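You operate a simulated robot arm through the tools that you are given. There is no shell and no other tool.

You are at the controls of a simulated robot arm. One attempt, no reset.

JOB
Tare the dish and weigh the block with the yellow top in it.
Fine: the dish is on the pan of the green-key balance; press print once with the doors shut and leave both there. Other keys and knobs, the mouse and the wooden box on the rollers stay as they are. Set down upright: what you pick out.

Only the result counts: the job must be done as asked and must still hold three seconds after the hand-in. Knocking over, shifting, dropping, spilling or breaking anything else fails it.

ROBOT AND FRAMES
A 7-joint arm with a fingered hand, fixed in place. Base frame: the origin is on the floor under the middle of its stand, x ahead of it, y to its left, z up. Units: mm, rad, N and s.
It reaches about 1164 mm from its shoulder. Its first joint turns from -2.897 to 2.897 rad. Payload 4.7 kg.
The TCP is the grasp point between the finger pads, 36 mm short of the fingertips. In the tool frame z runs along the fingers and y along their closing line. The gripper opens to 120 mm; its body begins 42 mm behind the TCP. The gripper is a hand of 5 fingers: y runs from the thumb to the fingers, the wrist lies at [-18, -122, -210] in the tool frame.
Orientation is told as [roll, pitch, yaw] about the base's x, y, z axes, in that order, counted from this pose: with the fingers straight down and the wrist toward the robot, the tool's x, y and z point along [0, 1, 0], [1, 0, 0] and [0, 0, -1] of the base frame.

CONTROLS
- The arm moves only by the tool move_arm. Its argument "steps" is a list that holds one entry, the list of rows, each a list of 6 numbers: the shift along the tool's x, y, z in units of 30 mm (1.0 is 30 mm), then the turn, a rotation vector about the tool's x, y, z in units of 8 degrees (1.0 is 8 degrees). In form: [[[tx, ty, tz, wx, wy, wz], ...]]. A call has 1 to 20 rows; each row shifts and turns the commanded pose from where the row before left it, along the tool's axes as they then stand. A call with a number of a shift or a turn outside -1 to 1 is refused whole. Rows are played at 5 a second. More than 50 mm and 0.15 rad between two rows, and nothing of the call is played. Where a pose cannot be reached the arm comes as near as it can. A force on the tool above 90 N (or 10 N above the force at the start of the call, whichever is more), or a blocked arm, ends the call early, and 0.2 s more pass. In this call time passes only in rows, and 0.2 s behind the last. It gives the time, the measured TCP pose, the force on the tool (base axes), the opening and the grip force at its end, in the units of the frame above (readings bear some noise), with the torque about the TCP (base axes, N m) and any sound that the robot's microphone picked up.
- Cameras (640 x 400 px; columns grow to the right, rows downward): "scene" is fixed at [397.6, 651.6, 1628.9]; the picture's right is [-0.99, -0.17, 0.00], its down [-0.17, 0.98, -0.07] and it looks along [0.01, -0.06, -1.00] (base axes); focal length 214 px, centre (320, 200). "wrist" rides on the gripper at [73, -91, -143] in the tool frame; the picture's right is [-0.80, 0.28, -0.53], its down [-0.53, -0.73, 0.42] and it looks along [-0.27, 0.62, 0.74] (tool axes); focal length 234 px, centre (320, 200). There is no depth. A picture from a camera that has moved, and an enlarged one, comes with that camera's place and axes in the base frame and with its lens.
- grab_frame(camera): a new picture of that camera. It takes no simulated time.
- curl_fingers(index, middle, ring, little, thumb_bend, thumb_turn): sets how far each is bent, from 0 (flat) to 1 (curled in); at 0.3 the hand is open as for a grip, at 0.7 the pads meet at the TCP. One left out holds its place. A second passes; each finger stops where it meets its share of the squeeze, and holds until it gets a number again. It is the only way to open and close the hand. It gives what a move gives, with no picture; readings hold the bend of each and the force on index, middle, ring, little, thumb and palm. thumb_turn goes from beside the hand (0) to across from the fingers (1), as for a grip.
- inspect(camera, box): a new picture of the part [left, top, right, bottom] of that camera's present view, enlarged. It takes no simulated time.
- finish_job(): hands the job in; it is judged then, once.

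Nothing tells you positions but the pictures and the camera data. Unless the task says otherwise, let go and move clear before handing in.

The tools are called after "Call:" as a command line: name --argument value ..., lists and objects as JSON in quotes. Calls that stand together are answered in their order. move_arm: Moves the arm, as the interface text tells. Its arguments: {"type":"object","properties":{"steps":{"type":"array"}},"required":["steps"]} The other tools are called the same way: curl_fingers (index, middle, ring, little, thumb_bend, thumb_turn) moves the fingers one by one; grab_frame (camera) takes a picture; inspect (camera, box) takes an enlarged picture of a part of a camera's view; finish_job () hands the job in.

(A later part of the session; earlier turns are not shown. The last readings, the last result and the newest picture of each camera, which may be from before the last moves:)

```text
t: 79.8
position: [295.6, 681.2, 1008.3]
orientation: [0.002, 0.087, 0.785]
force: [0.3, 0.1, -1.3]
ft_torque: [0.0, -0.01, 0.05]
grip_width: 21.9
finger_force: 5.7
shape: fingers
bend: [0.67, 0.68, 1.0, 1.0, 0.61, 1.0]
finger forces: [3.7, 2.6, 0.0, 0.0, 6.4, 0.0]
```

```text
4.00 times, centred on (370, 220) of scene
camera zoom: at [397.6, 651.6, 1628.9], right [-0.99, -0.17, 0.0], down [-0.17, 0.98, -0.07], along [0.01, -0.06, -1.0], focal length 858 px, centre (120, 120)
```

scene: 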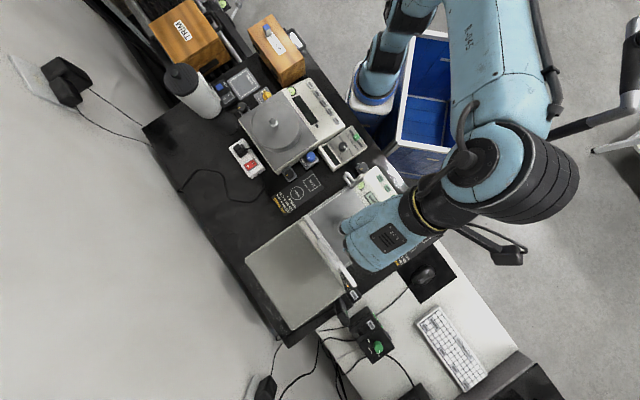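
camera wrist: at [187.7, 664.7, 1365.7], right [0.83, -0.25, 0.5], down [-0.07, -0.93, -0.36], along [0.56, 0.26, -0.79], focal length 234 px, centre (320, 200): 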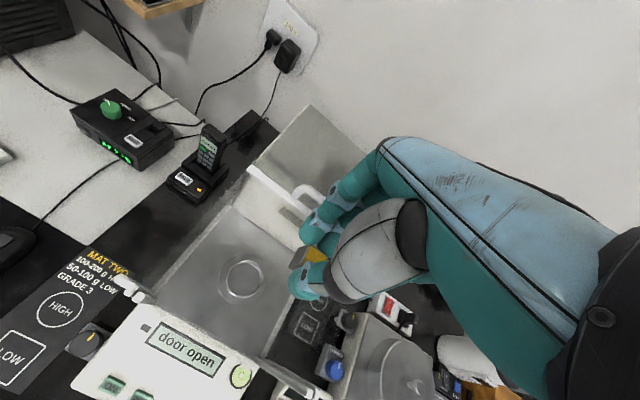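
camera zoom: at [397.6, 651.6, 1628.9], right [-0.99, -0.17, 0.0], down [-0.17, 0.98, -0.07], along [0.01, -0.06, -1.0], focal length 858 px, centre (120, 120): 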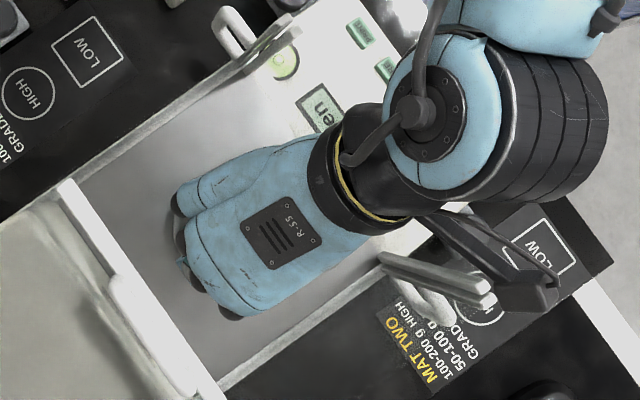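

The block is well inside the chamber and the knuckles are about to pass below the opened door's bar. I'll go down 23 mm first, then shift 12 mm back over the dish.

Call:
move_arm --steps '[[[0, 0.0335, 0.382, 0, 0, 0], [0, 0.0335, 0.382, 0, 0, 0], [-0.033, 0.199, -0.0175, 0, 0, 0], [-0.033, 0.199, -0.0175, 0, 0, 0]]]'

Call:
inspect --camera "wrist" --box '[220, 190, 380, 330]'

Call:
inspect --camera "scene" --box '[290, 180, 410, 255]'

```text
t: 80.8
position: [304.7, 687.9, 986.1]
orientation: [0.0, 0.088, 0.784]
force: [-0.1, 0.4, -0.8]
ft_torque: [0.02, 0.0, -0.03]
grip_width: 21.5
finger_force: 6.5
shape: fingers
bend: [0.67, 0.68, 1.0, 1.0, 0.61, 1.0]
finger forces: [3.7, 2.7, 0.0, 0.0, 6.4, 0.0]
```

```text
2.86 times, centred on (300, 260) of wrist
camera zoom: at [197.3, 683.3, 1137.5], right [0.8, -0.34, 0.5], down [-0.17, -0.92, -0.36], along [0.58, 0.2, -0.79], focal length 669 px, centre (377, 29)
```

zoom: 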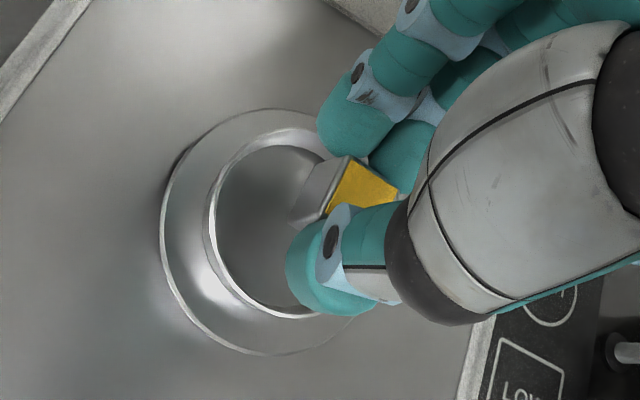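

```text
5.33 times, centred on (350, 218) of scene
camera zoom: at [397.6, 651.6, 1628.9], right [-0.99, -0.17, 0.0], down [-0.17, 0.98, -0.07], along [0.01, -0.06, -1.0], focal length 1144 px, centre (160, 107)
```

zoom: 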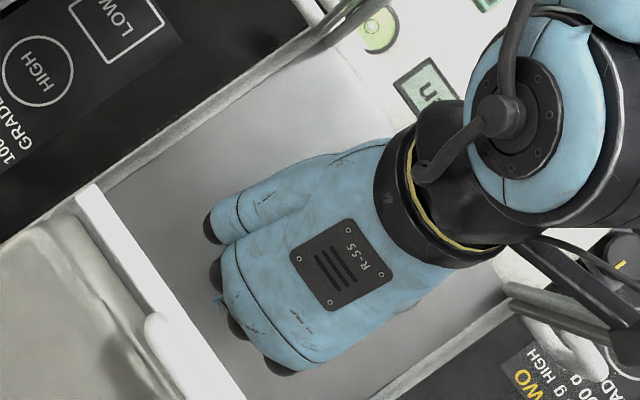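

Call:
inspect --camera "wrist" --box '[270, 220, 350, 310]'

Call:
inspect --camera "wrist" --box '[270, 180, 350, 260]'

```text
4.44 times, centred on (310, 265) of wrist
camera zoom: at [197.3, 683.3, 1137.5], right [0.8, -0.34, 0.5], down [-0.17, -0.92, -0.36], along [0.58, 0.2, -0.79], focal length 1041 px, centre (364, -89)
```

zoom: 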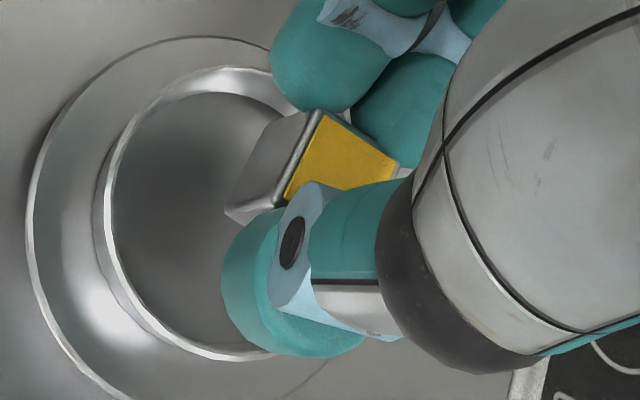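

```text
5.00 times, centred on (310, 220) of wrist
camera zoom: at [197.3, 683.3, 1137.5], right [0.8, -0.34, 0.5], down [-0.17, -0.92, -0.36], along [0.58, 0.2, -0.79], focal length 1171 px, centre (370, 100)
```

zoom: 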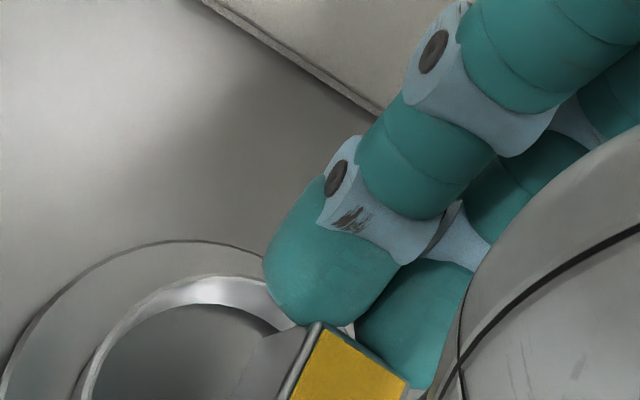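

The block bottom is about 35 mm above the dish floor and within a few millimetres of centre. I'll go down another 15 mm, still above the rim, and re-measure where the block and dish are closer in depth.

Call:
move_arm --steps '[[[0.0167, 0.005, 0.25, 0, 0, 0], [0.0167, 0.005, 0.25, 0, 0, 0]]]'

Call:
inspect --camera "wrist" --box '[220, 190, 380, 330]'

Call:
inspect --camera "wrist" --box '[270, 220, 350, 310]'

```text
t: 81.4
position: [301.6, 688.6, 972.2]
orientation: [0.0, 0.087, 0.785]
force: [0.5, -0.2, -1.4]
ft_torque: [0.0, 0.01, 0.01]
grip_width: 21.5
finger_force: 6.0
shape: fingers
bend: [0.67, 0.68, 1.0, 1.0, 0.61, 1.0]
finger forces: [3.7, 2.6, 0.1, 0.0, 6.4, 0.1]
```

```text
2.86 times, centred on (300, 260) of wrist
camera zoom: at [195.4, 683.7, 1123.0], right [0.8, -0.34, 0.5], down [-0.17, -0.92, -0.36], along [0.58, 0.2, -0.79], focal length 669 px, centre (377, 29)
```

zoom: 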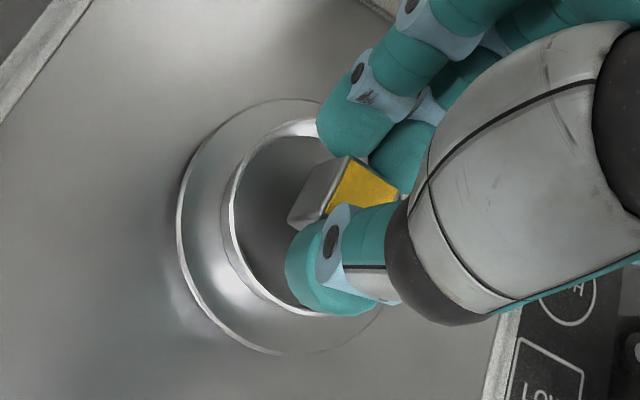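

```text
4.44 times, centred on (310, 265) of wrist
camera zoom: at [195.4, 683.7, 1123.0], right [0.8, -0.34, 0.5], down [-0.17, -0.92, -0.36], along [0.58, 0.2, -0.79], focal length 1041 px, centre (364, -89)
```

zoom: 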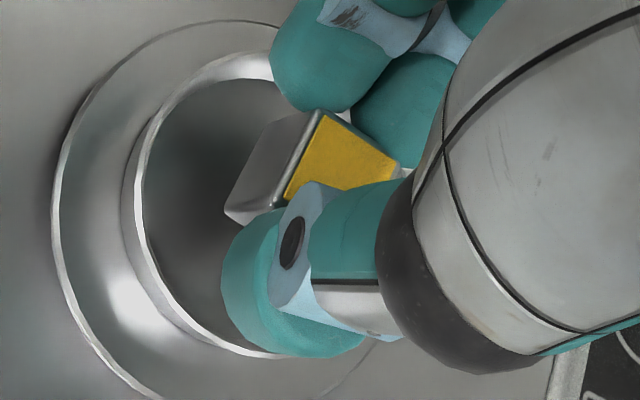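

Correcting for the oblique view of the dish, the block is within about 3 mm of the dish centre and the fingertips are still above the rim. I'll lower 14 mm more, then continue in very small steps.

Call:
move_arm --steps '[[[0, 0.0203, 0.2325, 0, 0, 0], [0, 0.0203, 0.2325, 0, 0, 0]]]'

Call:
inspect --camera "wrist" --box '[220, 190, 380, 330]'

Call:
inspect --camera "wrist" --box '[270, 220, 350, 310]'

```text
t: 82.0
position: [303.4, 687.9, 958.6]
orientation: [0.0, 0.087, 0.784]
force: [0.2, 0.0, 0.1]
ft_torque: [0.01, 0.03, 0.01]
grip_width: 21.9
finger_force: 6.0
shape: fingers
bend: [0.67, 0.68, 1.0, 1.0, 0.61, 1.0]
finger forces: [3.7, 2.6, 0.0, 0.0, 6.4, 0.0]
```

```text
2.86 times, centred on (300, 260) of wrist
camera zoom: at [195.6, 683.6, 1109.4], right [0.8, -0.34, 0.5], down [-0.17, -0.92, -0.36], along [0.58, 0.2, -0.79], focal length 669 px, centre (377, 29)
```

zoom: 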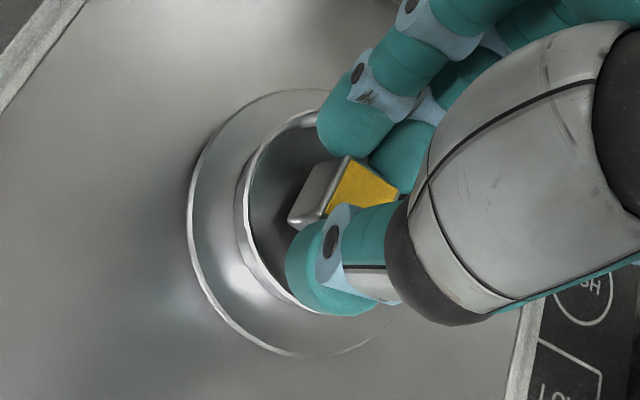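

```text
4.44 times, centred on (310, 265) of wrist
camera zoom: at [195.6, 683.6, 1109.4], right [0.8, -0.34, 0.5], down [-0.17, -0.92, -0.36], along [0.58, 0.2, -0.79], focal length 1041 px, centre (364, -89)
```

zoom: 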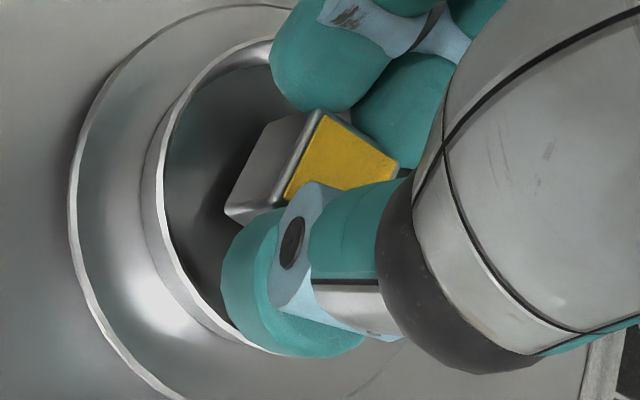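

The block's base is now level with the rim and centred to within about 1.5 mm. I'll continue down in smaller steps, watching the finger and tool forces.

Call:
move_arm --steps '[[[0, 0.0087, 0.0997, 0, 0, 0], [0, 0.0087, 0.0997, 0, 0, 0]]]'

Call:
move_arm --steps '[[[0, 0.0058, 0.0664, 0, 0, 0]]]'

Call:
inspect --camera "wrist" --box '[270, 220, 350, 310]'

```text
t: 82.6
position: [304.7, 686.9, 950.7]
orientation: [0.001, 0.089, 0.784]
force: [-0.2, 0.2, -0.7]
ft_torque: [0.05, 0.02, 0.0]
grip_width: 22.0
finger_force: 6.4
shape: fingers
bend: [0.67, 0.68, 1.0, 1.0, 0.61, 1.0]
finger forces: [3.7, 2.6, 0.0, 0.1, 6.4, 0.0]
```

```text
t: 83.0
position: [304.1, 687.2, 950.7]
orientation: [0.004, 0.085, 0.787]
force: [0.0, 2.3, 4.4]
ft_torque: [0.03, 0.02, 0.0]
grip_width: 21.5
finger_force: 7.0
shape: fingers
bend: [0.67, 0.68, 1.0, 1.0, 0.61, 1.0]
finger forces: [4.5, 3.3, 0.0, 0.0, 6.2, 0.0]
```

```text
4.44 times, centred on (310, 265) of wrist
camera zoom: at [196.0, 682.9, 1101.6], right [0.8, -0.34, 0.5], down [-0.17, -0.92, -0.36], along [0.58, 0.2, -0.79], focal length 1041 px, centre (364, -89)
```

zoom: 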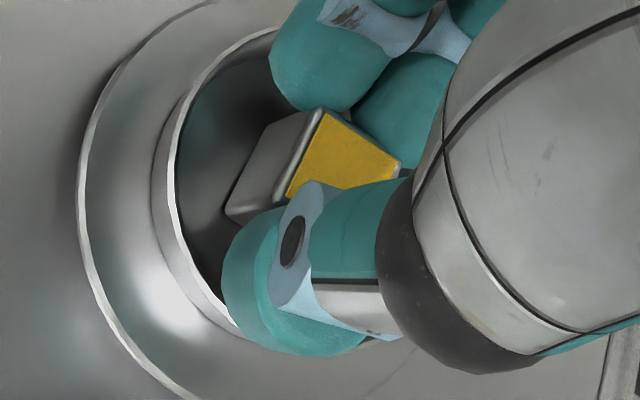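

I feel contact: about 4 N up with a little sideways force. I'll zoom in to see whether the block has reached the dish floor or a fingertip is on the rim.

Call:
inspect --camera "wrist" --box '[284, 236, 324, 286]'

Call:
inspect --camera "wrist" --box '[290, 210, 340, 260]'

Call:
inspect --camera "wrist" --box '[290, 270, 370, 320]'

Call:
inspect --camera "scene" --box '[310, 190, 400, 246]'

```text
8.00 times, centred on (304, 261) of wrist
camera zoom: at [196.0, 682.9, 1101.6], right [0.8, -0.34, 0.5], down [-0.17, -0.92, -0.36], along [0.58, 0.2, -0.79], focal length 1873 px, centre (448, -288)
```

zoom: 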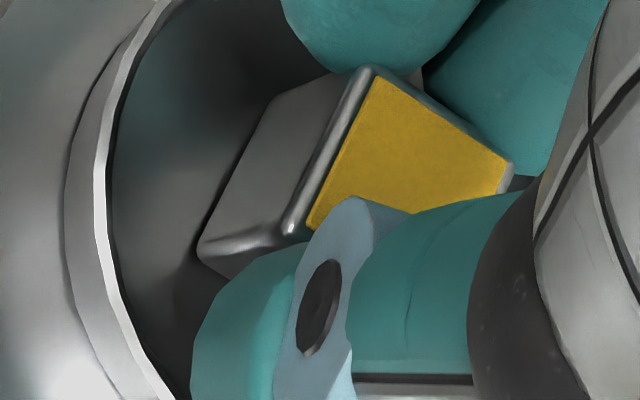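

```text
8.00 times, centred on (315, 235) of wrist
camera zoom: at [196.0, 682.9, 1101.6], right [0.8, -0.34, 0.5], down [-0.17, -0.92, -0.36], along [0.58, 0.2, -0.79], focal length 1873 px, centre (360, -80)
```

zoom: 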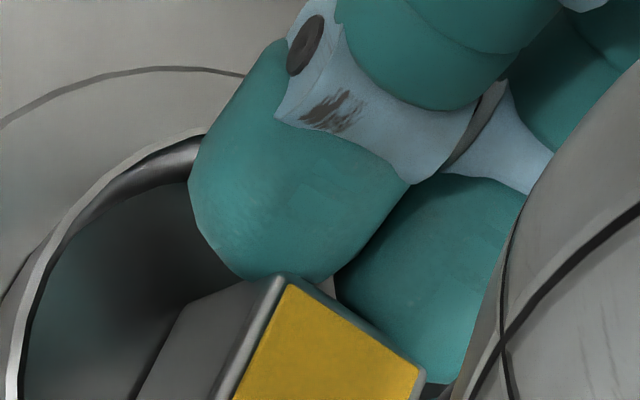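

```text
8.00 times, centred on (330, 295) of wrist
camera zoom: at [196.0, 682.9, 1101.6], right [0.8, -0.34, 0.5], down [-0.17, -0.92, -0.36], along [0.58, 0.2, -0.79], focal length 1873 px, centre (240, -560)
```

zoom: 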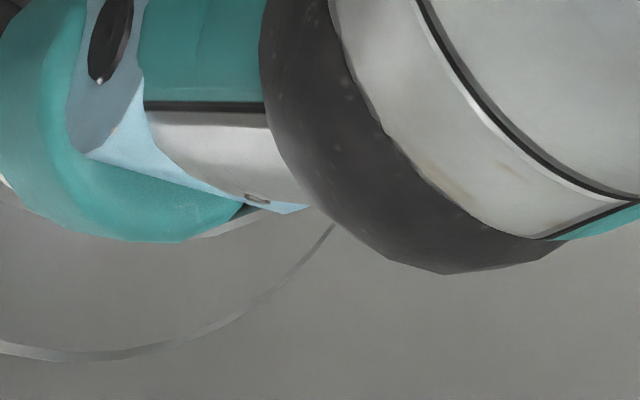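

```text
7.11 times, centred on (355, 218) of scene
camera zoom: at [397.6, 651.6, 1628.9], right [-0.99, -0.17, 0.0], down [-0.17, 0.98, -0.07], along [0.01, -0.06, -1.0], focal length 1525 px, centre (71, 72)
```

zoom: 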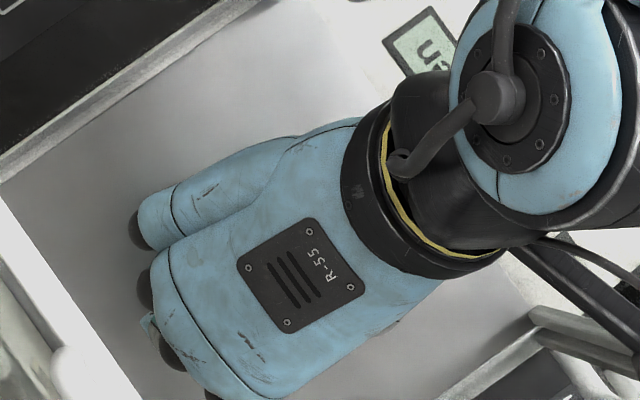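

A contact shadow runs along the block's lower edge, and the force and torque fit the block's base standing on the dish floor. I'll release in very small openings so the fingers stay clear of the rim.

Call:
curl_fingers --index 0.655 --middle 0.665 --thumb_bend 0.605

Call:
inspect --camera "wrist" --box '[270, 220, 350, 310]'

```text
t: 84.0
position: [304.1, 687.5, 949.4]
orientation: [0.0, 0.089, 0.787]
force: [-0.1, -0.5, -0.6]
ft_torque: [-0.02, 0.01, -0.01]
grip_width: 26.0
finger_force: 0.2
shape: fingers
bend: [0.65, 0.66, 1.0, 1.0, 0.6, 1.0]
finger forces: [0.0, 0.0, 0.0, 0.0, 0.2, 0.0]
```

```text
4.44 times, centred on (310, 265) of wrist
camera zoom: at [195.9, 683.0, 1100.7], right [0.8, -0.34, 0.5], down [-0.17, -0.92, -0.36], along [0.58, 0.2, -0.79], focal length 1041 px, centre (364, -89)
```

zoom: 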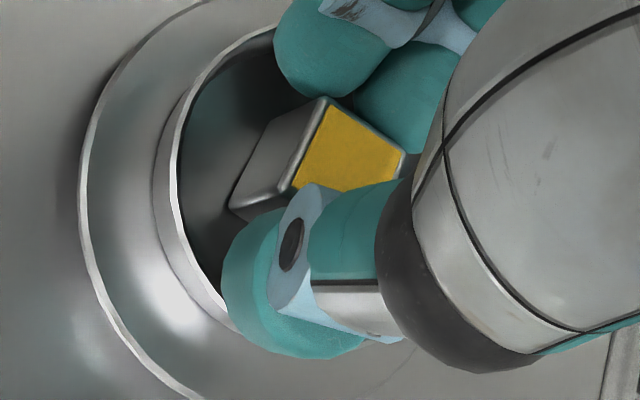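

The squeeze is gone and the block has settled squarely upright in the dish. I'll open a hair more, then lift straight up slowly.

Call:
curl_fingers --index 0.648 --middle 0.655 --thumb_bend 0.597

Call:
move_arm --steps '[[[0, -0.0058, -0.0664, 0, 0, 0], [0, -0.0058, -0.0664, 0, 0, 0]]]'

Call:
inspect --camera "wrist" --box '[270, 220, 350, 310]'

```text
t: 85.0
position: [303.6, 687.9, 950.0]
orientation: [-0.001, 0.087, 0.784]
force: [0.2, -0.2, 0.4]
ft_torque: [0.01, -0.01, -0.03]
grip_width: 27.5
finger_force: 0.3
shape: fingers
bend: [0.65, 0.65, 1.0, 1.0, 0.59, 1.0]
finger forces: [0.5, 0.0, 0.1, 0.0, 0.1, 0.1]
```

```text
t: 85.6
position: [303.5, 686.1, 953.7]
orientation: [0.001, 0.088, 0.785]
force: [-0.1, 0.3, -0.3]
ft_torque: [0.03, 0.0, -0.01]
grip_width: 28.1
finger_force: 0.1
shape: fingers
bend: [0.64, 0.65, 1.0, 1.0, 0.59, 1.0]
finger forces: [0.2, 0.1, 0.0, 0.0, 0.0, 0.0]
```

```text
4.44 times, centred on (310, 265) of wrist
camera zoom: at [195.1, 682.8, 1105.0], right [0.8, -0.34, 0.5], down [-0.17, -0.92, -0.36], along [0.58, 0.2, -0.79], focal length 1041 px, centre (364, -89)
```

zoom: 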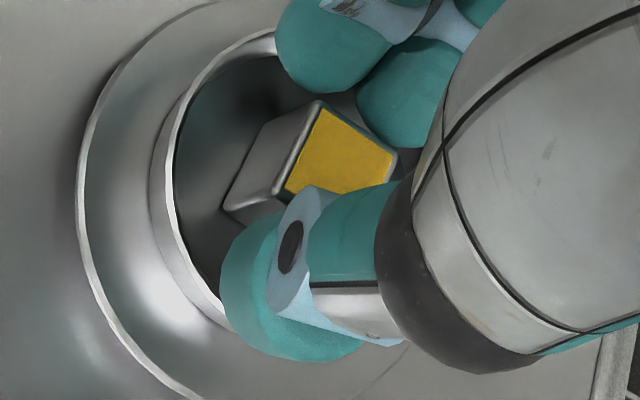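

Call:
move_arm --steps '[[[0, -0.0145, -0.166, 0, 0, 0], [0, -0.0145, -0.166, 0, 0, 0], [0, -0.029, -0.332, 0, 0, 0], [0, -0.029, -0.332, 0, 0, 0]]]'

Call:
inspect --camera "wrist" --box '[250, 200, 350, 310]'

```text
t: 86.6
position: [302.7, 686.4, 983.9]
orientation: [0.0, 0.088, 0.783]
force: [-0.5, -0.4, -0.1]
ft_torque: [0.01, -0.02, -0.01]
grip_width: 27.9
finger_force: 0.0
shape: fingers
bend: [0.64, 0.65, 1.0, 1.0, 0.59, 1.0]
finger forces: [0.0, 0.0, 0.0, 0.1, 0.0, 0.0]
```

```text
3.64 times, centred on (300, 255) of wrist
camera zoom: at [195.7, 682.6, 1135.3], right [0.8, -0.34, 0.5], down [-0.17, -0.92, -0.36], along [0.58, 0.2, -0.79], focal length 852 px, centre (393, 0)
```

zoom: 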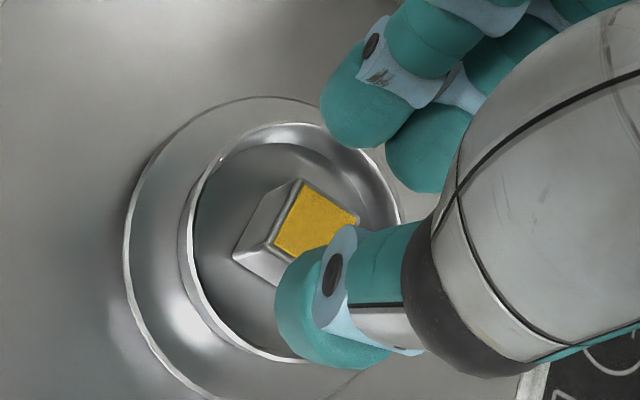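

The block stands upright in the middle of the dish. I'll shift forward clear of the door bar and withdraw upward out of the chamber.

Call:
move_arm --steps '[[[0, -0.2325, 0.02, 0, 0, 0], [0, -0.2325, 0.02, 0, 0, 0], [0, -0.0654, -0.747, 0, 0, 0], [0, -0.0654, -0.747, 0, 0, 0], [0, -0.0727, -0.83, 0, 0, 0], [0, -0.0727, -0.83, 0, 0, 0], [0, -0.0727, -0.83, 0, 0, 0], [0, -0.0727, -0.83, 0, 0, 0], [0, -0.0727, -0.83, 0, 0, 0], [0, -0.0727, -0.83, 0, 0, 0], [0, -0.0727, -0.83, 0, 0, 0], [0, -0.0727, -0.83, 0, 0, 0]]]'

Call:
grab_frame --camera "wrist"

Call:
inspect --camera "scene" --box '[290, 170, 450, 270]'

```text
t: 89.2
position: [295.8, 677.5, 1227.1]
orientation: [-0.001, 0.09, 0.785]
force: [-0.5, -0.1, -0.3]
ft_torque: [-0.04, 0.03, -0.01]
grip_width: 28.1
finger_force: 0.1
shape: fingers
bend: [0.64, 0.65, 1.0, 1.0, 0.59, 1.0]
finger forces: [0.1, 0.0, 0.1, 0.0, 0.1, 0.0]
```

```text
taken
camera wrist: at [186.7, 674.5, 1379.3], right [0.8, -0.34, 0.5], down [-0.17, -0.92, -0.36], along [0.58, 0.2, -0.79], focal length 234 px, centre (320, 200)
```

wrist: 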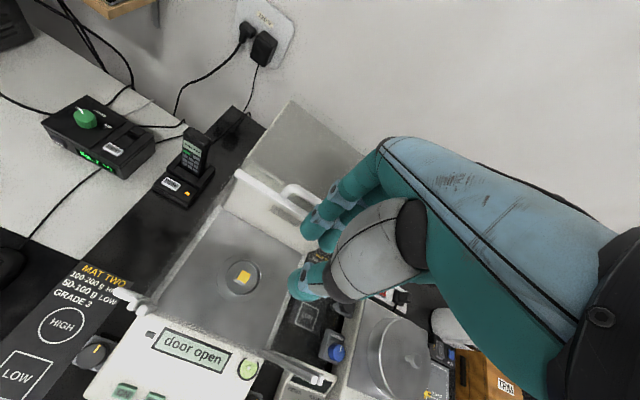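

```text
4.00 times, centred on (370, 220) of scene
camera zoom: at [397.6, 651.6, 1628.9], right [-0.99, -0.17, 0.0], down [-0.17, 0.98, -0.07], along [0.01, -0.06, -1.0], focal length 858 px, centre (120, 120)
```

zoom: 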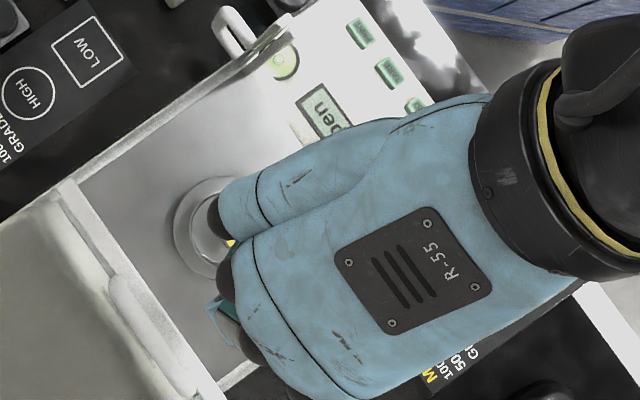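

The hand is clear and the block is still upright in the dish. Next I'll close the top door: thumb straight and raised, index and middle pointing down, reaching behind the loop handle to pull it forward.

Call:
curl_fingers --index 0.5 --middle 0.5 --ring 1 --little 1 --thumb_bend 0.0 --thumb_turn 1

Call:
move_arm --steps '[[[0, 0.697, -0.061, 0, 0, 0], [0, 0.697, -0.061, 0, 0, 0], [0, 0.697, -0.061, 0, 0, 0], [0, 0.697, -0.061, 0, 0, 0]]]'

Call:
grab_frame --camera "wrist"

Call:
inspect --camera "wrist" --box '[230, 150, 390, 250]'

Call:
inspect --camera "scene" --box '[270, 190, 390, 265]'

```text
t: 90.2
position: [294.2, 678.9, 1227.5]
orientation: [0.0, 0.088, 0.783]
force: [-0.4, -0.1, 0.0]
ft_torque: [-0.01, -0.01, 0.01]
grip_width: 117.1
finger_force: 0.0
shape: fingers
bend: [0.5, 0.5, 1.0, 1.0, 0.0, 0.95]
finger forces: [0.0, 0.0, 0.0, 0.0, 0.1, 0.0]
```

```text
t: 91.2
position: [353.0, 737.9, 1230.6]
orientation: [0.001, 0.088, 0.782]
force: [-0.2, -0.4, 0.7]
ft_torque: [0.02, -0.03, -0.01]
grip_width: 117.5
finger_force: 0.1
shape: fingers
bend: [0.5, 0.5, 1.0, 1.0, 0.0, 0.95]
finger forces: [0.0, 0.1, 0.0, 0.0, 0.1, 0.1]
```

```text
taken
camera wrist: at [244.9, 734.0, 1382.0], right [0.8, -0.34, 0.5], down [-0.17, -0.92, -0.36], along [0.58, 0.2, -0.79], focal length 234 px, centre (320, 200)
```

wrist: 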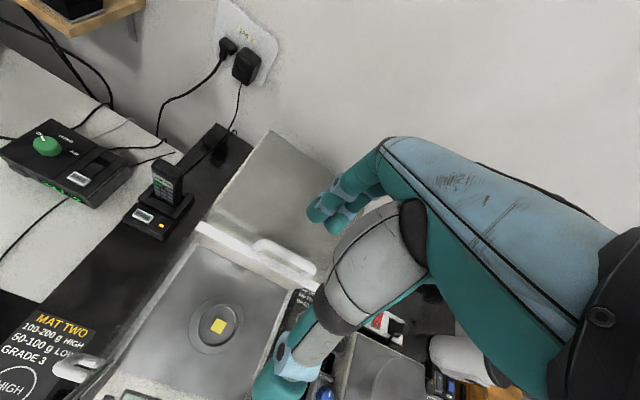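

```text
4.00 times, centred on (310, 200) of wrist
camera zoom: at [244.9, 734.0, 1382.0], right [0.8, -0.34, 0.5], down [-0.17, -0.92, -0.36], along [0.58, 0.2, -0.79], focal length 937 px, centre (360, 200)
```

zoom: 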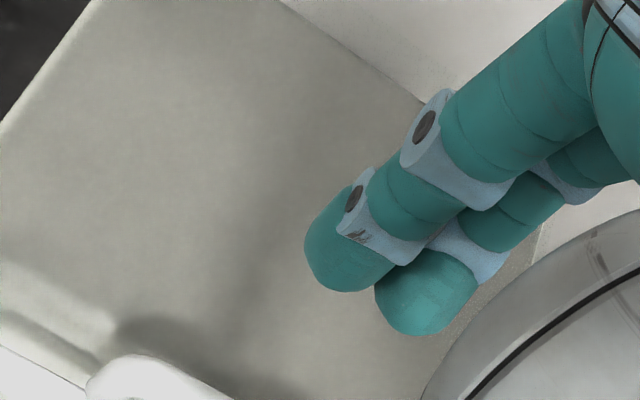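

```text
5.33 times, centred on (330, 228) of scene
camera zoom: at [397.6, 651.6, 1628.9], right [-0.99, -0.17, 0.0], down [-0.17, 0.98, -0.07], along [0.01, -0.06, -1.0], focal length 1144 px, centre (267, 53)
```

zoom: 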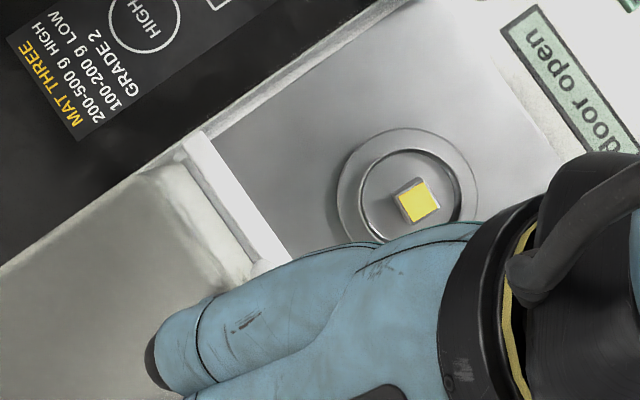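

The block stands squarely in the dish. The two fingers are about 28 mm behind the loop handle, so I'll lower them to handle height.

Call:
move_arm --steps '[[[0, 0.0581, 0.664, 0, 0, 0], [0, 0.0581, 0.664, 0, 0, 0], [0, 0.0581, 0.664, 0, 0, 0]]]'

Call:
inspect --camera "wrist" --box '[200, 170, 400, 310]'

Call:
inspect --camera "scene" --box '[270, 190, 390, 265]'

```text
t: 92.0
position: [352.4, 736.6, 1168.9]
orientation: [0.0, 0.086, 0.785]
force: [0.5, -0.1, -1.1]
ft_torque: [-0.02, -0.04, -0.02]
grip_width: 117.7
finger_force: 0.1
shape: fingers
bend: [0.5, 0.5, 1.0, 1.0, 0.0, 0.95]
finger forces: [0.0, 0.0, 0.0, 0.1, 0.1, 0.0]
```

```text
2.86 times, centred on (300, 240) of wrist
camera zoom: at [244.4, 732.9, 1320.3], right [0.8, -0.34, 0.5], down [-0.17, -0.92, -0.36], along [0.58, 0.2, -0.79], focal length 669 px, centre (377, 86)
```

zoom: 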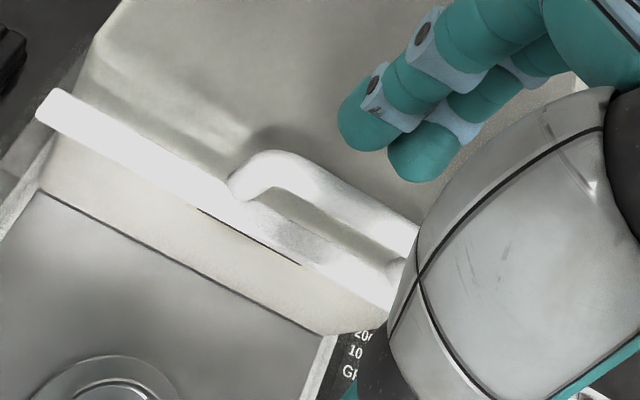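

```text
5.33 times, centred on (330, 228) of scene
camera zoom: at [397.6, 651.6, 1628.9], right [-0.99, -0.17, 0.0], down [-0.17, 0.98, -0.07], along [0.01, -0.06, -1.0], focal length 1144 px, centre (267, 53)
```

zoom: 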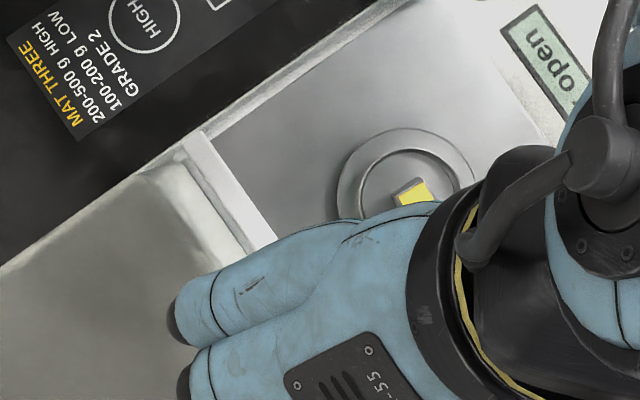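

Call:
move_arm --steps '[[[0, 0.029, 0.332, 0, 0, 0]]]'

Call:
inspect --camera "wrist" --box '[250, 180, 350, 250]'

```text
t: 92.4
position: [351.6, 736.0, 1160.6]
orientation: [0.002, 0.084, 0.784]
force: [-0.1, 0.2, -0.4]
ft_torque: [-0.02, 0.02, -0.02]
grip_width: 117.5
finger_force: 0.1
shape: fingers
bend: [0.5, 0.5, 1.0, 1.0, 0.0, 0.95]
finger forces: [0.1, 0.0, 0.0, 0.0, 0.0, 0.0]
```

```text
5.71 times, centred on (300, 215) of wrist
camera zoom: at [244.7, 732.3, 1310.8], right [0.8, -0.34, 0.5], down [-0.17, -0.92, -0.36], along [0.58, 0.2, -0.79], focal length 1338 px, centre (434, 114)
```

zoom: 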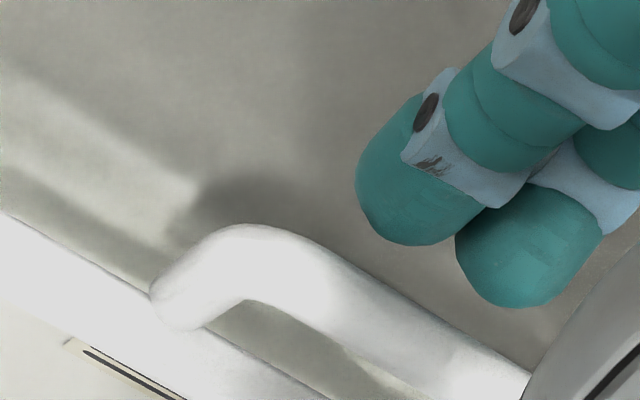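

Call:
move_arm --steps '[[[0, 0.0087, 0.1, 0, 0, 0], [0, -0.166, 0.0145, 0, 0, 0], [0, -0.166, 0.0145, 0, 0, 0], [0, -0.166, 0.0145, 0, 0, 0], [0, -0.166, 0.0145, 0, 0, 0]]]'

Call:
inspect --camera "wrist" --box '[250, 180, 350, 250]'

Call:
inspect --camera "scene" --box '[270, 190, 390, 265]'

```text
t: 93.6
position: [339.1, 722.2, 1156.2]
orientation: [-0.001, 0.086, 0.786]
force: [-0.3, 0.1, 0.0]
ft_torque: [0.0, 0.01, 0.04]
grip_width: 118.1
finger_force: 0.7
shape: fingers
bend: [0.5, 0.5, 1.0, 1.0, 0.0, 0.95]
finger forces: [0.2, 0.2, 0.0, 0.1, 0.1, 0.1]
```

```text
5.71 times, centred on (300, 215) of wrist
camera zoom: at [230.7, 717.7, 1307.3], right [0.8, -0.34, 0.5], down [-0.17, -0.92, -0.36], along [0.58, 0.2, -0.79], focal length 1338 px, centre (434, 114)
```

zoom: 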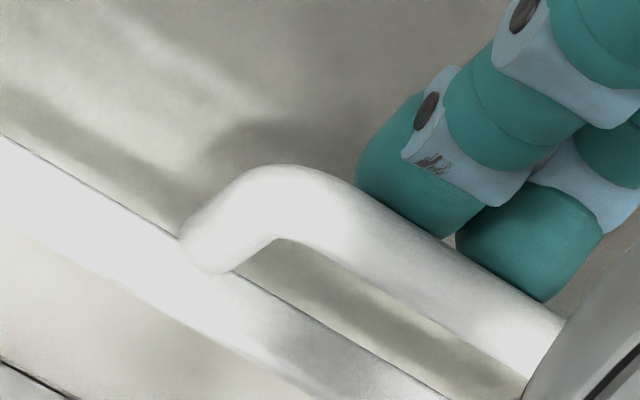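

```text
5.33 times, centred on (330, 228) of scene
camera zoom: at [397.6, 651.6, 1628.9], right [-0.99, -0.17, 0.0], down [-0.17, 0.98, -0.07], along [0.01, -0.06, -1.0], focal length 1144 px, centre (267, 53)
```

zoom: 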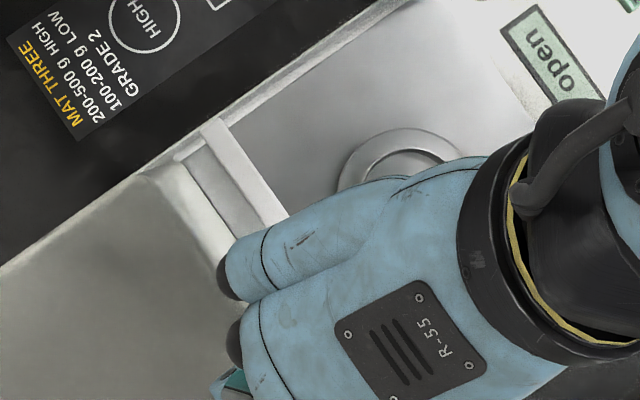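

The fingers are on the handle and the door is moving forward. I'll keep pulling.

Call:
move_arm --steps '[[[0, -0.415, 0.0363, 0, 0, 0], [0, -0.415, 0.0363, 0, 0, 0], [0, -0.415, 0.0363, 0, 0, 0], [0, -0.415, 0.0363, 0, 0, 0], [0, -0.415, 0.0363, 0, 0, 0], [0, -0.415, 0.0363, 0, 0, 0]]]'

Call:
inspect --camera "wrist" --box '[200, 170, 400, 310]'

```text
t: 95.0
position: [285.1, 670.5, 1155.6]
orientation: [0.0, 0.086, 0.785]
force: [0.4, 1.2, 0.3]
ft_torque: [0.0, 0.01, -0.02]
grip_width: 117.9
finger_force: 0.4
shape: fingers
bend: [0.5, 0.5, 1.0, 1.0, 0.0, 0.95]
finger forces: [0.1, 0.0, 0.0, 0.1, 0.1, 0.0]
```

```text
2.86 times, centred on (300, 240) of wrist
camera zoom: at [177.6, 665.7, 1307.4], right [0.8, -0.34, 0.5], down [-0.17, -0.92, -0.36], along [0.58, 0.2, -0.79], focal length 669 px, centre (377, 86)
```

zoom: 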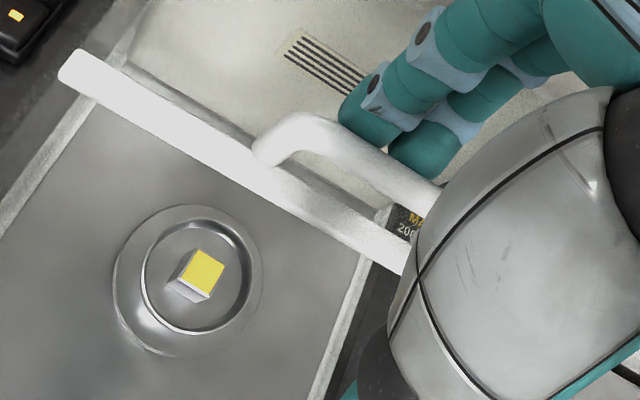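

Call:
move_arm --steps '[[[0, -0.415, 0.0363, 0, 0, 0], [0, -0.415, 0.0363, 0, 0, 0], [0, -0.415, 0.0363, 0, 0, 0], [0, -0.415, 0.0363, 0, 0, 0], [0, -0.415, 0.0363, 0, 0, 0], [0, -0.332, 0.029, 0, 0, 0]]]'

Call:
inspect --camera "wrist" --box '[160, 170, 400, 320]'

Call:
inspect --camera "scene" --box '[310, 150, 430, 225]'

```text
t: 96.4
position: [235.8, 620.1, 1155.5]
orientation: [0.002, 0.087, 0.783]
force: [0.1, 0.6, 0.0]
ft_torque: [0.01, -0.03, 0.0]
grip_width: 117.7
finger_force: 0.0
shape: fingers
bend: [0.5, 0.5, 1.0, 1.0, 0.0, 0.95]
finger forces: [0.2, 0.1, 0.0, 0.1, 0.0, 0.1]
```

```text
2.67 times, centred on (280, 245) of wrist
camera zoom: at [126.6, 615.9, 1307.4], right [0.8, -0.34, 0.5], down [-0.17, -0.92, -0.36], along [0.58, 0.2, -0.79], focal length 624 px, centre (427, 80)
```

zoom: 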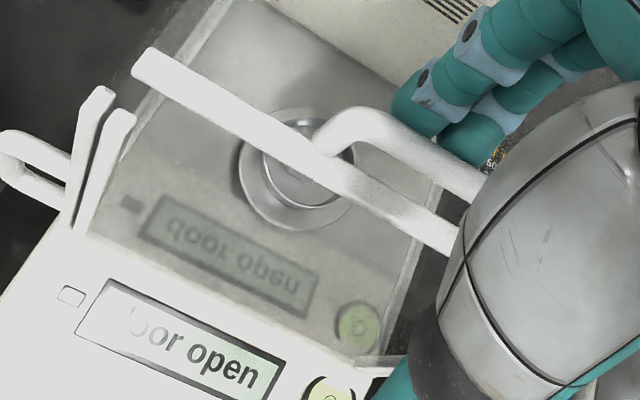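

```text
5.33 times, centred on (370, 188) of scene
camera zoom: at [397.6, 651.6, 1628.9], right [-0.99, -0.17, 0.0], down [-0.17, 0.98, -0.07], along [0.01, -0.06, -1.0], focal length 1144 px, centre (53, 267)
```

zoom: 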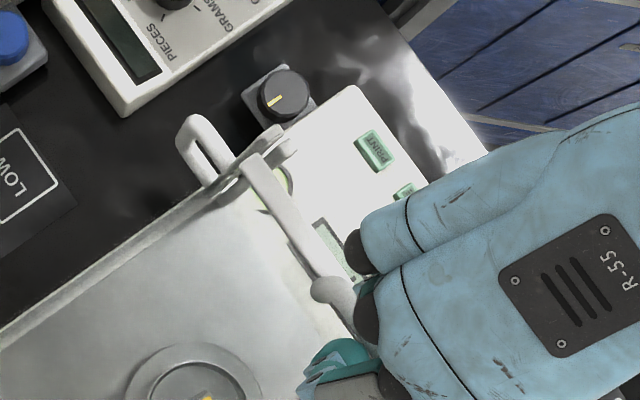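

Call:
move_arm --steps '[[[0, -0.166, 0.0145, 0, 0, 0], [0, -0.166, 0.0145, 0, 0, 0]]]'

Call:
move_arm --steps '[[[0, -0.1, 0.0087, 0, 0, 0]]]'

Call:
inspect --camera "wrist" --box '[160, 170, 400, 320]'

```text
t: 97.0
position: [227.0, 612.4, 1156.7]
orientation: [0.0, 0.087, 0.785]
force: [0.8, -0.2, 0.1]
ft_torque: [0.01, 0.0, -0.02]
grip_width: 117.7
finger_force: 0.0
shape: fingers
bend: [0.5, 0.5, 1.0, 1.0, 0.0, 0.95]
finger forces: [0.2, 0.2, 0.0, 0.1, 0.1, 0.1]
```

```text
t: 97.4
position: [225.6, 611.1, 1156.8]
orientation: [-0.001, 0.085, 0.785]
force: [0.2, 0.8, -0.3]
ft_torque: [-0.01, 0.01, -0.02]
grip_width: 118.0
finger_force: 0.1
shape: fingers
bend: [0.5, 0.5, 1.0, 1.0, 0.0, 0.95]
finger forces: [0.3, 0.1, 0.0, 0.0, 0.1, 0.1]
```

```text
2.67 times, centred on (280, 245) of wrist
camera zoom: at [117.7, 605.8, 1307.4], right [0.8, -0.34, 0.5], down [-0.17, -0.92, -0.36], along [0.58, 0.2, -0.79], focal length 624 px, centre (427, 80)
```

zoom: 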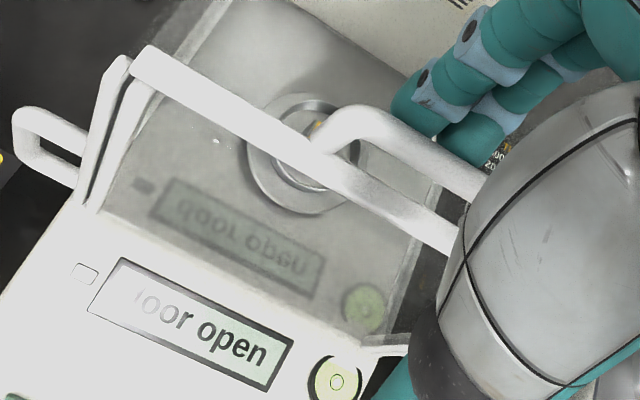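

Call:
move_arm --steps '[[[0, -0.083, 0.007, 0, 0, 0], [0, -0.083, 0.007, 0, 0, 0]]]'

Call:
inspect --camera "wrist" --box '[160, 170, 400, 320]'

```text
t: 98.0
position: [222.7, 605.7, 1156.0]
orientation: [-0.001, 0.088, 0.783]
force: [-0.3, 0.2, -0.5]
ft_torque: [0.0, -0.02, -0.01]
grip_width: 118.2
finger_force: 0.1
shape: fingers
bend: [0.5, 0.5, 1.0, 1.0, 0.0, 0.95]
finger forces: [0.2, 0.2, 0.0, 0.1, 0.0, 0.0]
```

```text
2.67 times, centred on (280, 245) of wrist
camera zoom: at [114.0, 601.4, 1307.2], right [0.8, -0.34, 0.5], down [-0.17, -0.92, -0.36], along [0.58, 0.2, -0.79], focal length 624 px, centre (427, 80)
```

zoom: 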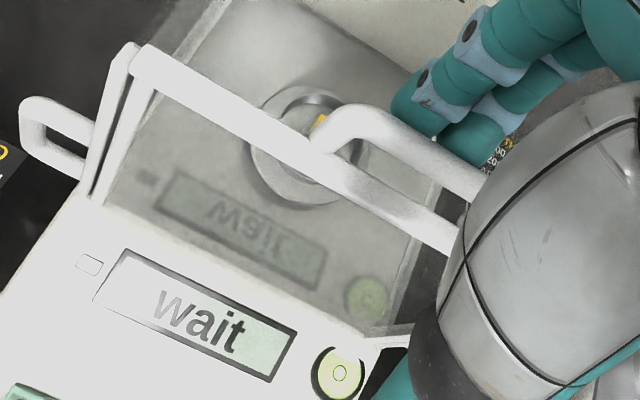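

The display now shows "wait", so the balance counts the door as shut. I'll nudge it the last bit to its stop.

Call:
move_arm --steps '[[[0, -0.05, 0.0044, 0, 0, 0]]]'

Call:
move_arm --steps '[[[0, -0.05, 0.0044, 0, 0, 0]]]'

Call:
inspect --camera "wrist" --box '[160, 170, 400, 320]'

```text
t: 98.4
position: [221.5, 603.6, 1156.4]
orientation: [-0.001, 0.087, 0.783]
force: [0.7, 0.1, 0.1]
ft_torque: [0.01, 0.0, 0.03]
grip_width: 118.0
finger_force: 0.5
shape: fingers
bend: [0.5, 0.5, 1.0, 1.0, 0.0, 0.95]
finger forces: [0.4, 0.3, 0.1, 0.1, 0.1, 0.0]
```

```text
t: 98.8
position: [219.9, 603.7, 1155.6]
orientation: [0.001, 0.087, 0.782]
force: [2.0, 2.1, 0.6]
ft_torque: [0.08, -0.07, -0.01]
grip_width: 118.7
finger_force: 1.2
shape: fingers
bend: [0.49, 0.49, 1.0, 1.0, 0.0, 0.95]
finger forces: [1.0, 1.0, 0.0, 0.0, 0.0, 0.0]
```

```text
2.67 times, centred on (280, 245) of wrist
camera zoom: at [112.0, 599.5, 1307.0], right [0.8, -0.34, 0.5], down [-0.17, -0.92, -0.36], along [0.58, 0.2, -0.79], focal length 624 px, centre (427, 80)
```

zoom: 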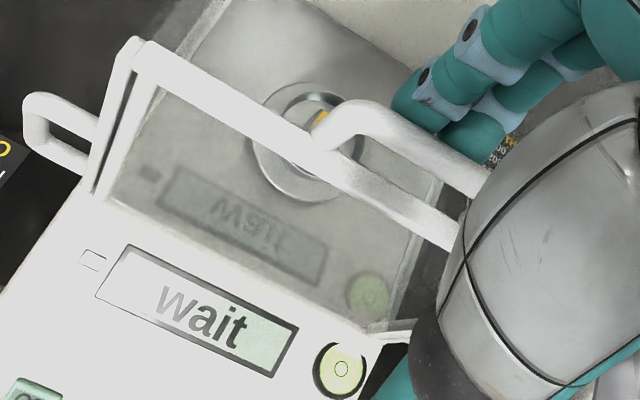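

The door is firmly against its stop. I'll back the fingers off, rise, move in front of the balance, and re-form the pointing hand for PRINT.

Call:
move_arm --steps '[[[0, 0.166, -0.0145, 0, 0, 0], [0, 0.166, -0.0145, 0, 0, 0], [0, -0.0727, -0.83, 0, 0, 0], [0, -0.0727, -0.83, 0, 0, 0], [0, -0.0727, -0.83, 0, 0, 0], [-0.3446, -0.825, 0.0721, 0, 0, 0], [-0.3446, -0.825, 0.0721, 0, 0, 0], [-0.3446, -0.825, 0.0721, 0, 0, 0], [-0.3446, -0.825, 0.0721, 0, 0, 0], [-0.3446, -0.825, 0.0721, 0, 0, 0], [-0.3446, -0.825, 0.0721, 0, 0, 0], [-0.3446, -0.825, 0.0721, 0, 0, 0], [-0.3446, -0.825, 0.0721, 0, 0, 0]]]'

Call:
grab_frame --camera "wrist"

Call:
inspect --camera "scene" --box '[300, 150, 460, 250]'

```text
t: 101.6
position: [143.8, 410.3, 1230.1]
orientation: [0.0, 0.088, 0.783]
force: [-0.6, 0.4, 0.3]
ft_torque: [-0.03, -0.03, 0.0]
grip_width: 117.9
finger_force: 0.1
shape: fingers
bend: [0.5, 0.5, 1.0, 1.0, 0.0, 0.95]
finger forces: [0.1, 0.0, 0.0, 0.0, 0.0, 0.0]
```

```text
taken
camera wrist: at [37.3, 406.6, 1381.5], right [0.8, -0.34, 0.5], down [-0.17, -0.92, -0.36], along [0.58, 0.2, -0.79], focal length 234 px, centre (320, 200)
```

wrist: 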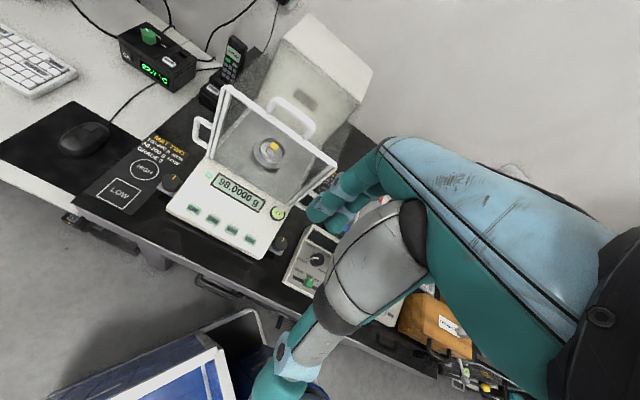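

```text
4.00 times, centred on (380, 200) of scene
camera zoom: at [397.6, 651.6, 1628.9], right [-0.99, -0.17, 0.0], down [-0.17, 0.98, -0.07], along [0.01, -0.06, -1.0], focal length 858 px, centre (80, 200)
```

zoom: 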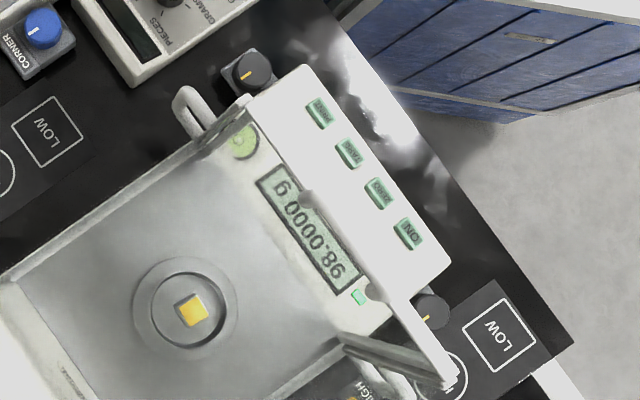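

The display reads 98.0000 g with the stable lamp lit, and the block is upright in the dish with the doors shut. I'll form the pointing hand and tilt for the PRINT press.

Call:
curl_fingers --index 0.0 --middle 1 --ring 1 --little 1 --thumb_bend 0.0 --thumb_turn 1

Call:
move_arm --steps '[[[0, 0, 0, 0.875, 0, 0], [0, 0, 0, 0.875, 0, 0], [0, 0, 0, 0.875, 0, 0], [0, 0, 0, 0.875, 0, 0], [0, 0, 0, 0.875, 0, 0], [0, 0, 0, 0, 0.4017, 0.4788]]]'

Call:
grab_frame --camera "wrist"

Call:
inspect --camera "scene" --box '[340, 120, 460, 195]'

```text
t: 102.6
position: [146.5, 410.2, 1229.4]
orientation: [0.0, 0.086, 0.783]
force: [-0.2, 0.1, -0.2]
ft_torque: [-0.01, 0.03, -0.01]
grip_width: 194.0
finger_force: 0.1
shape: fingers
bend: [0.0, 1.0, 1.0, 1.0, 0.0, 0.95]
finger forces: [0.0, 0.1, 0.0, 0.0, 0.0, 0.0]
```

```text
t: 104.0
position: [144.1, 410.5, 1230.1]
orientation: [0.0, 0.699, 0.697]
force: [1.1, 0.5, -0.3]
ft_torque: [0.0, 0.02, 0.04]
grip_width: 194.2
finger_force: 0.0
shape: fingers
bend: [0.0, 1.0, 1.0, 1.0, 0.0, 0.95]
finger forces: [0.0, 0.1, 0.1, 0.0, 0.0, 0.0]
```

```text
taken
camera wrist: at [113.5, 481.4, 1399.3], right [0.94, -0.26, 0.22], down [-0.3, -0.94, 0.15], along [0.17, -0.2, -0.96], focal length 234 px, centre (320, 200)
```

wrist: 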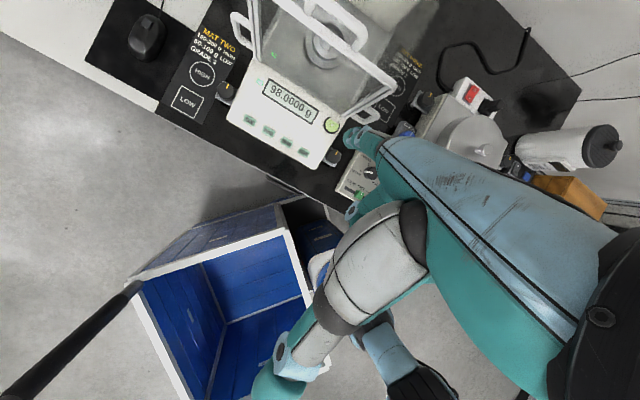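

```text
5.33 times, centred on (400, 158) of scene
camera zoom: at [397.6, 651.6, 1628.9], right [-0.99, -0.17, 0.0], down [-0.17, 0.98, -0.07], along [0.01, -0.06, -1.0], focal length 1144 px, centre (-107, 427)
```

zoom: 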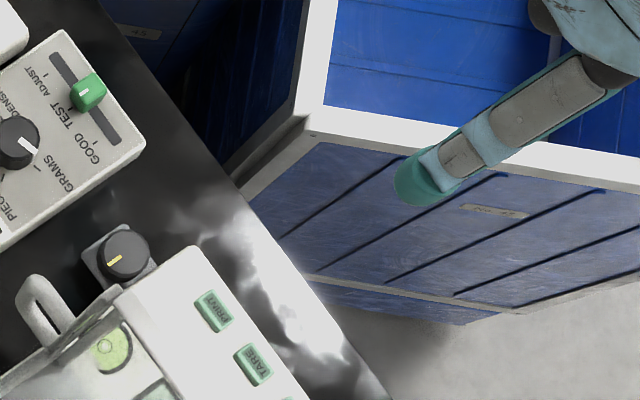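

Call:
move_arm --steps '[[[0.0043, 0.634, 0.742, 0, 0, 0], [0.0043, 0.634, 0.742, 0, 0, 0], [0.0043, 0.634, 0.742, 0, 0, 0], [0.0043, 0.634, 0.742, 0, 0, 0], [0.0043, 0.634, 0.742, 0, 0, 0], [0.0043, 0.634, 0.742, 0, 0, 0], [0.0043, 0.634, 0.742, 0, 0, 0]]]'

Call:
inspect --camera "wrist" --box '[240, 80, 400, 180]'

Call:
inspect --camera "scene" --box '[340, 150, 420, 200]'

```text
t: 105.6
position: [145.0, 414.2, 1025.8]
orientation: [0.001, 0.697, 0.699]
force: [0.5, -0.7, 0.1]
ft_torque: [0.01, -0.02, 0.0]
grip_width: 193.9
finger_force: 0.2
shape: fingers
bend: [0.0, 1.0, 1.0, 1.0, 0.0, 0.95]
finger forces: [0.0, 0.0, 0.0, 0.0, 0.0, 0.0]
```

```text
4.00 times, centred on (320, 130) of wrist
camera zoom: at [114.3, 482.7, 1194.7], right [0.94, -0.26, 0.22], down [-0.3, -0.94, 0.14], along [0.17, -0.2, -0.96], focal length 937 px, centre (320, 480)
```

zoom: 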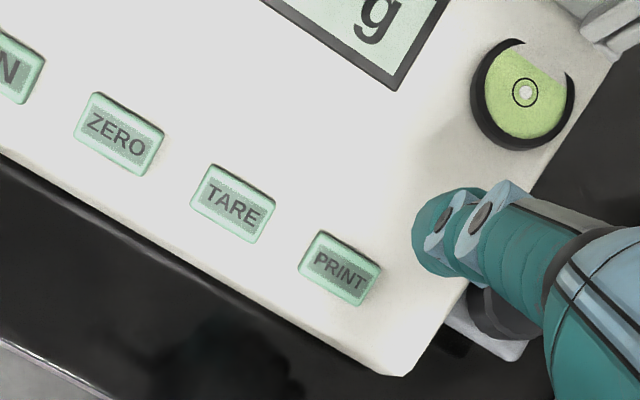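

```text
8.00 times, centred on (380, 175) of scene
camera zoom: at [397.6, 651.6, 1628.9], right [-0.99, -0.17, 0.0], down [-0.17, 0.98, -0.07], along [0.01, -0.06, -1.0], focal length 1716 px, centre (-160, 400)
```

zoom: 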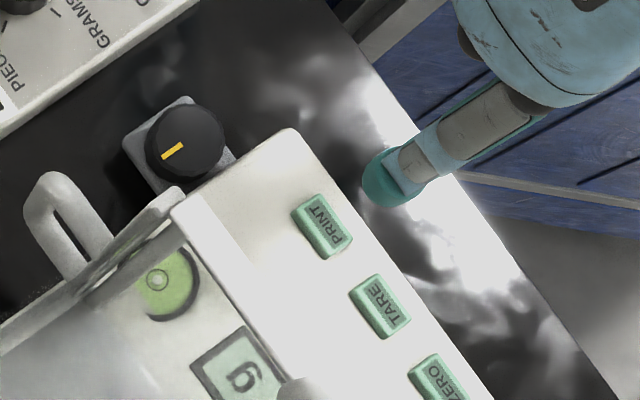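

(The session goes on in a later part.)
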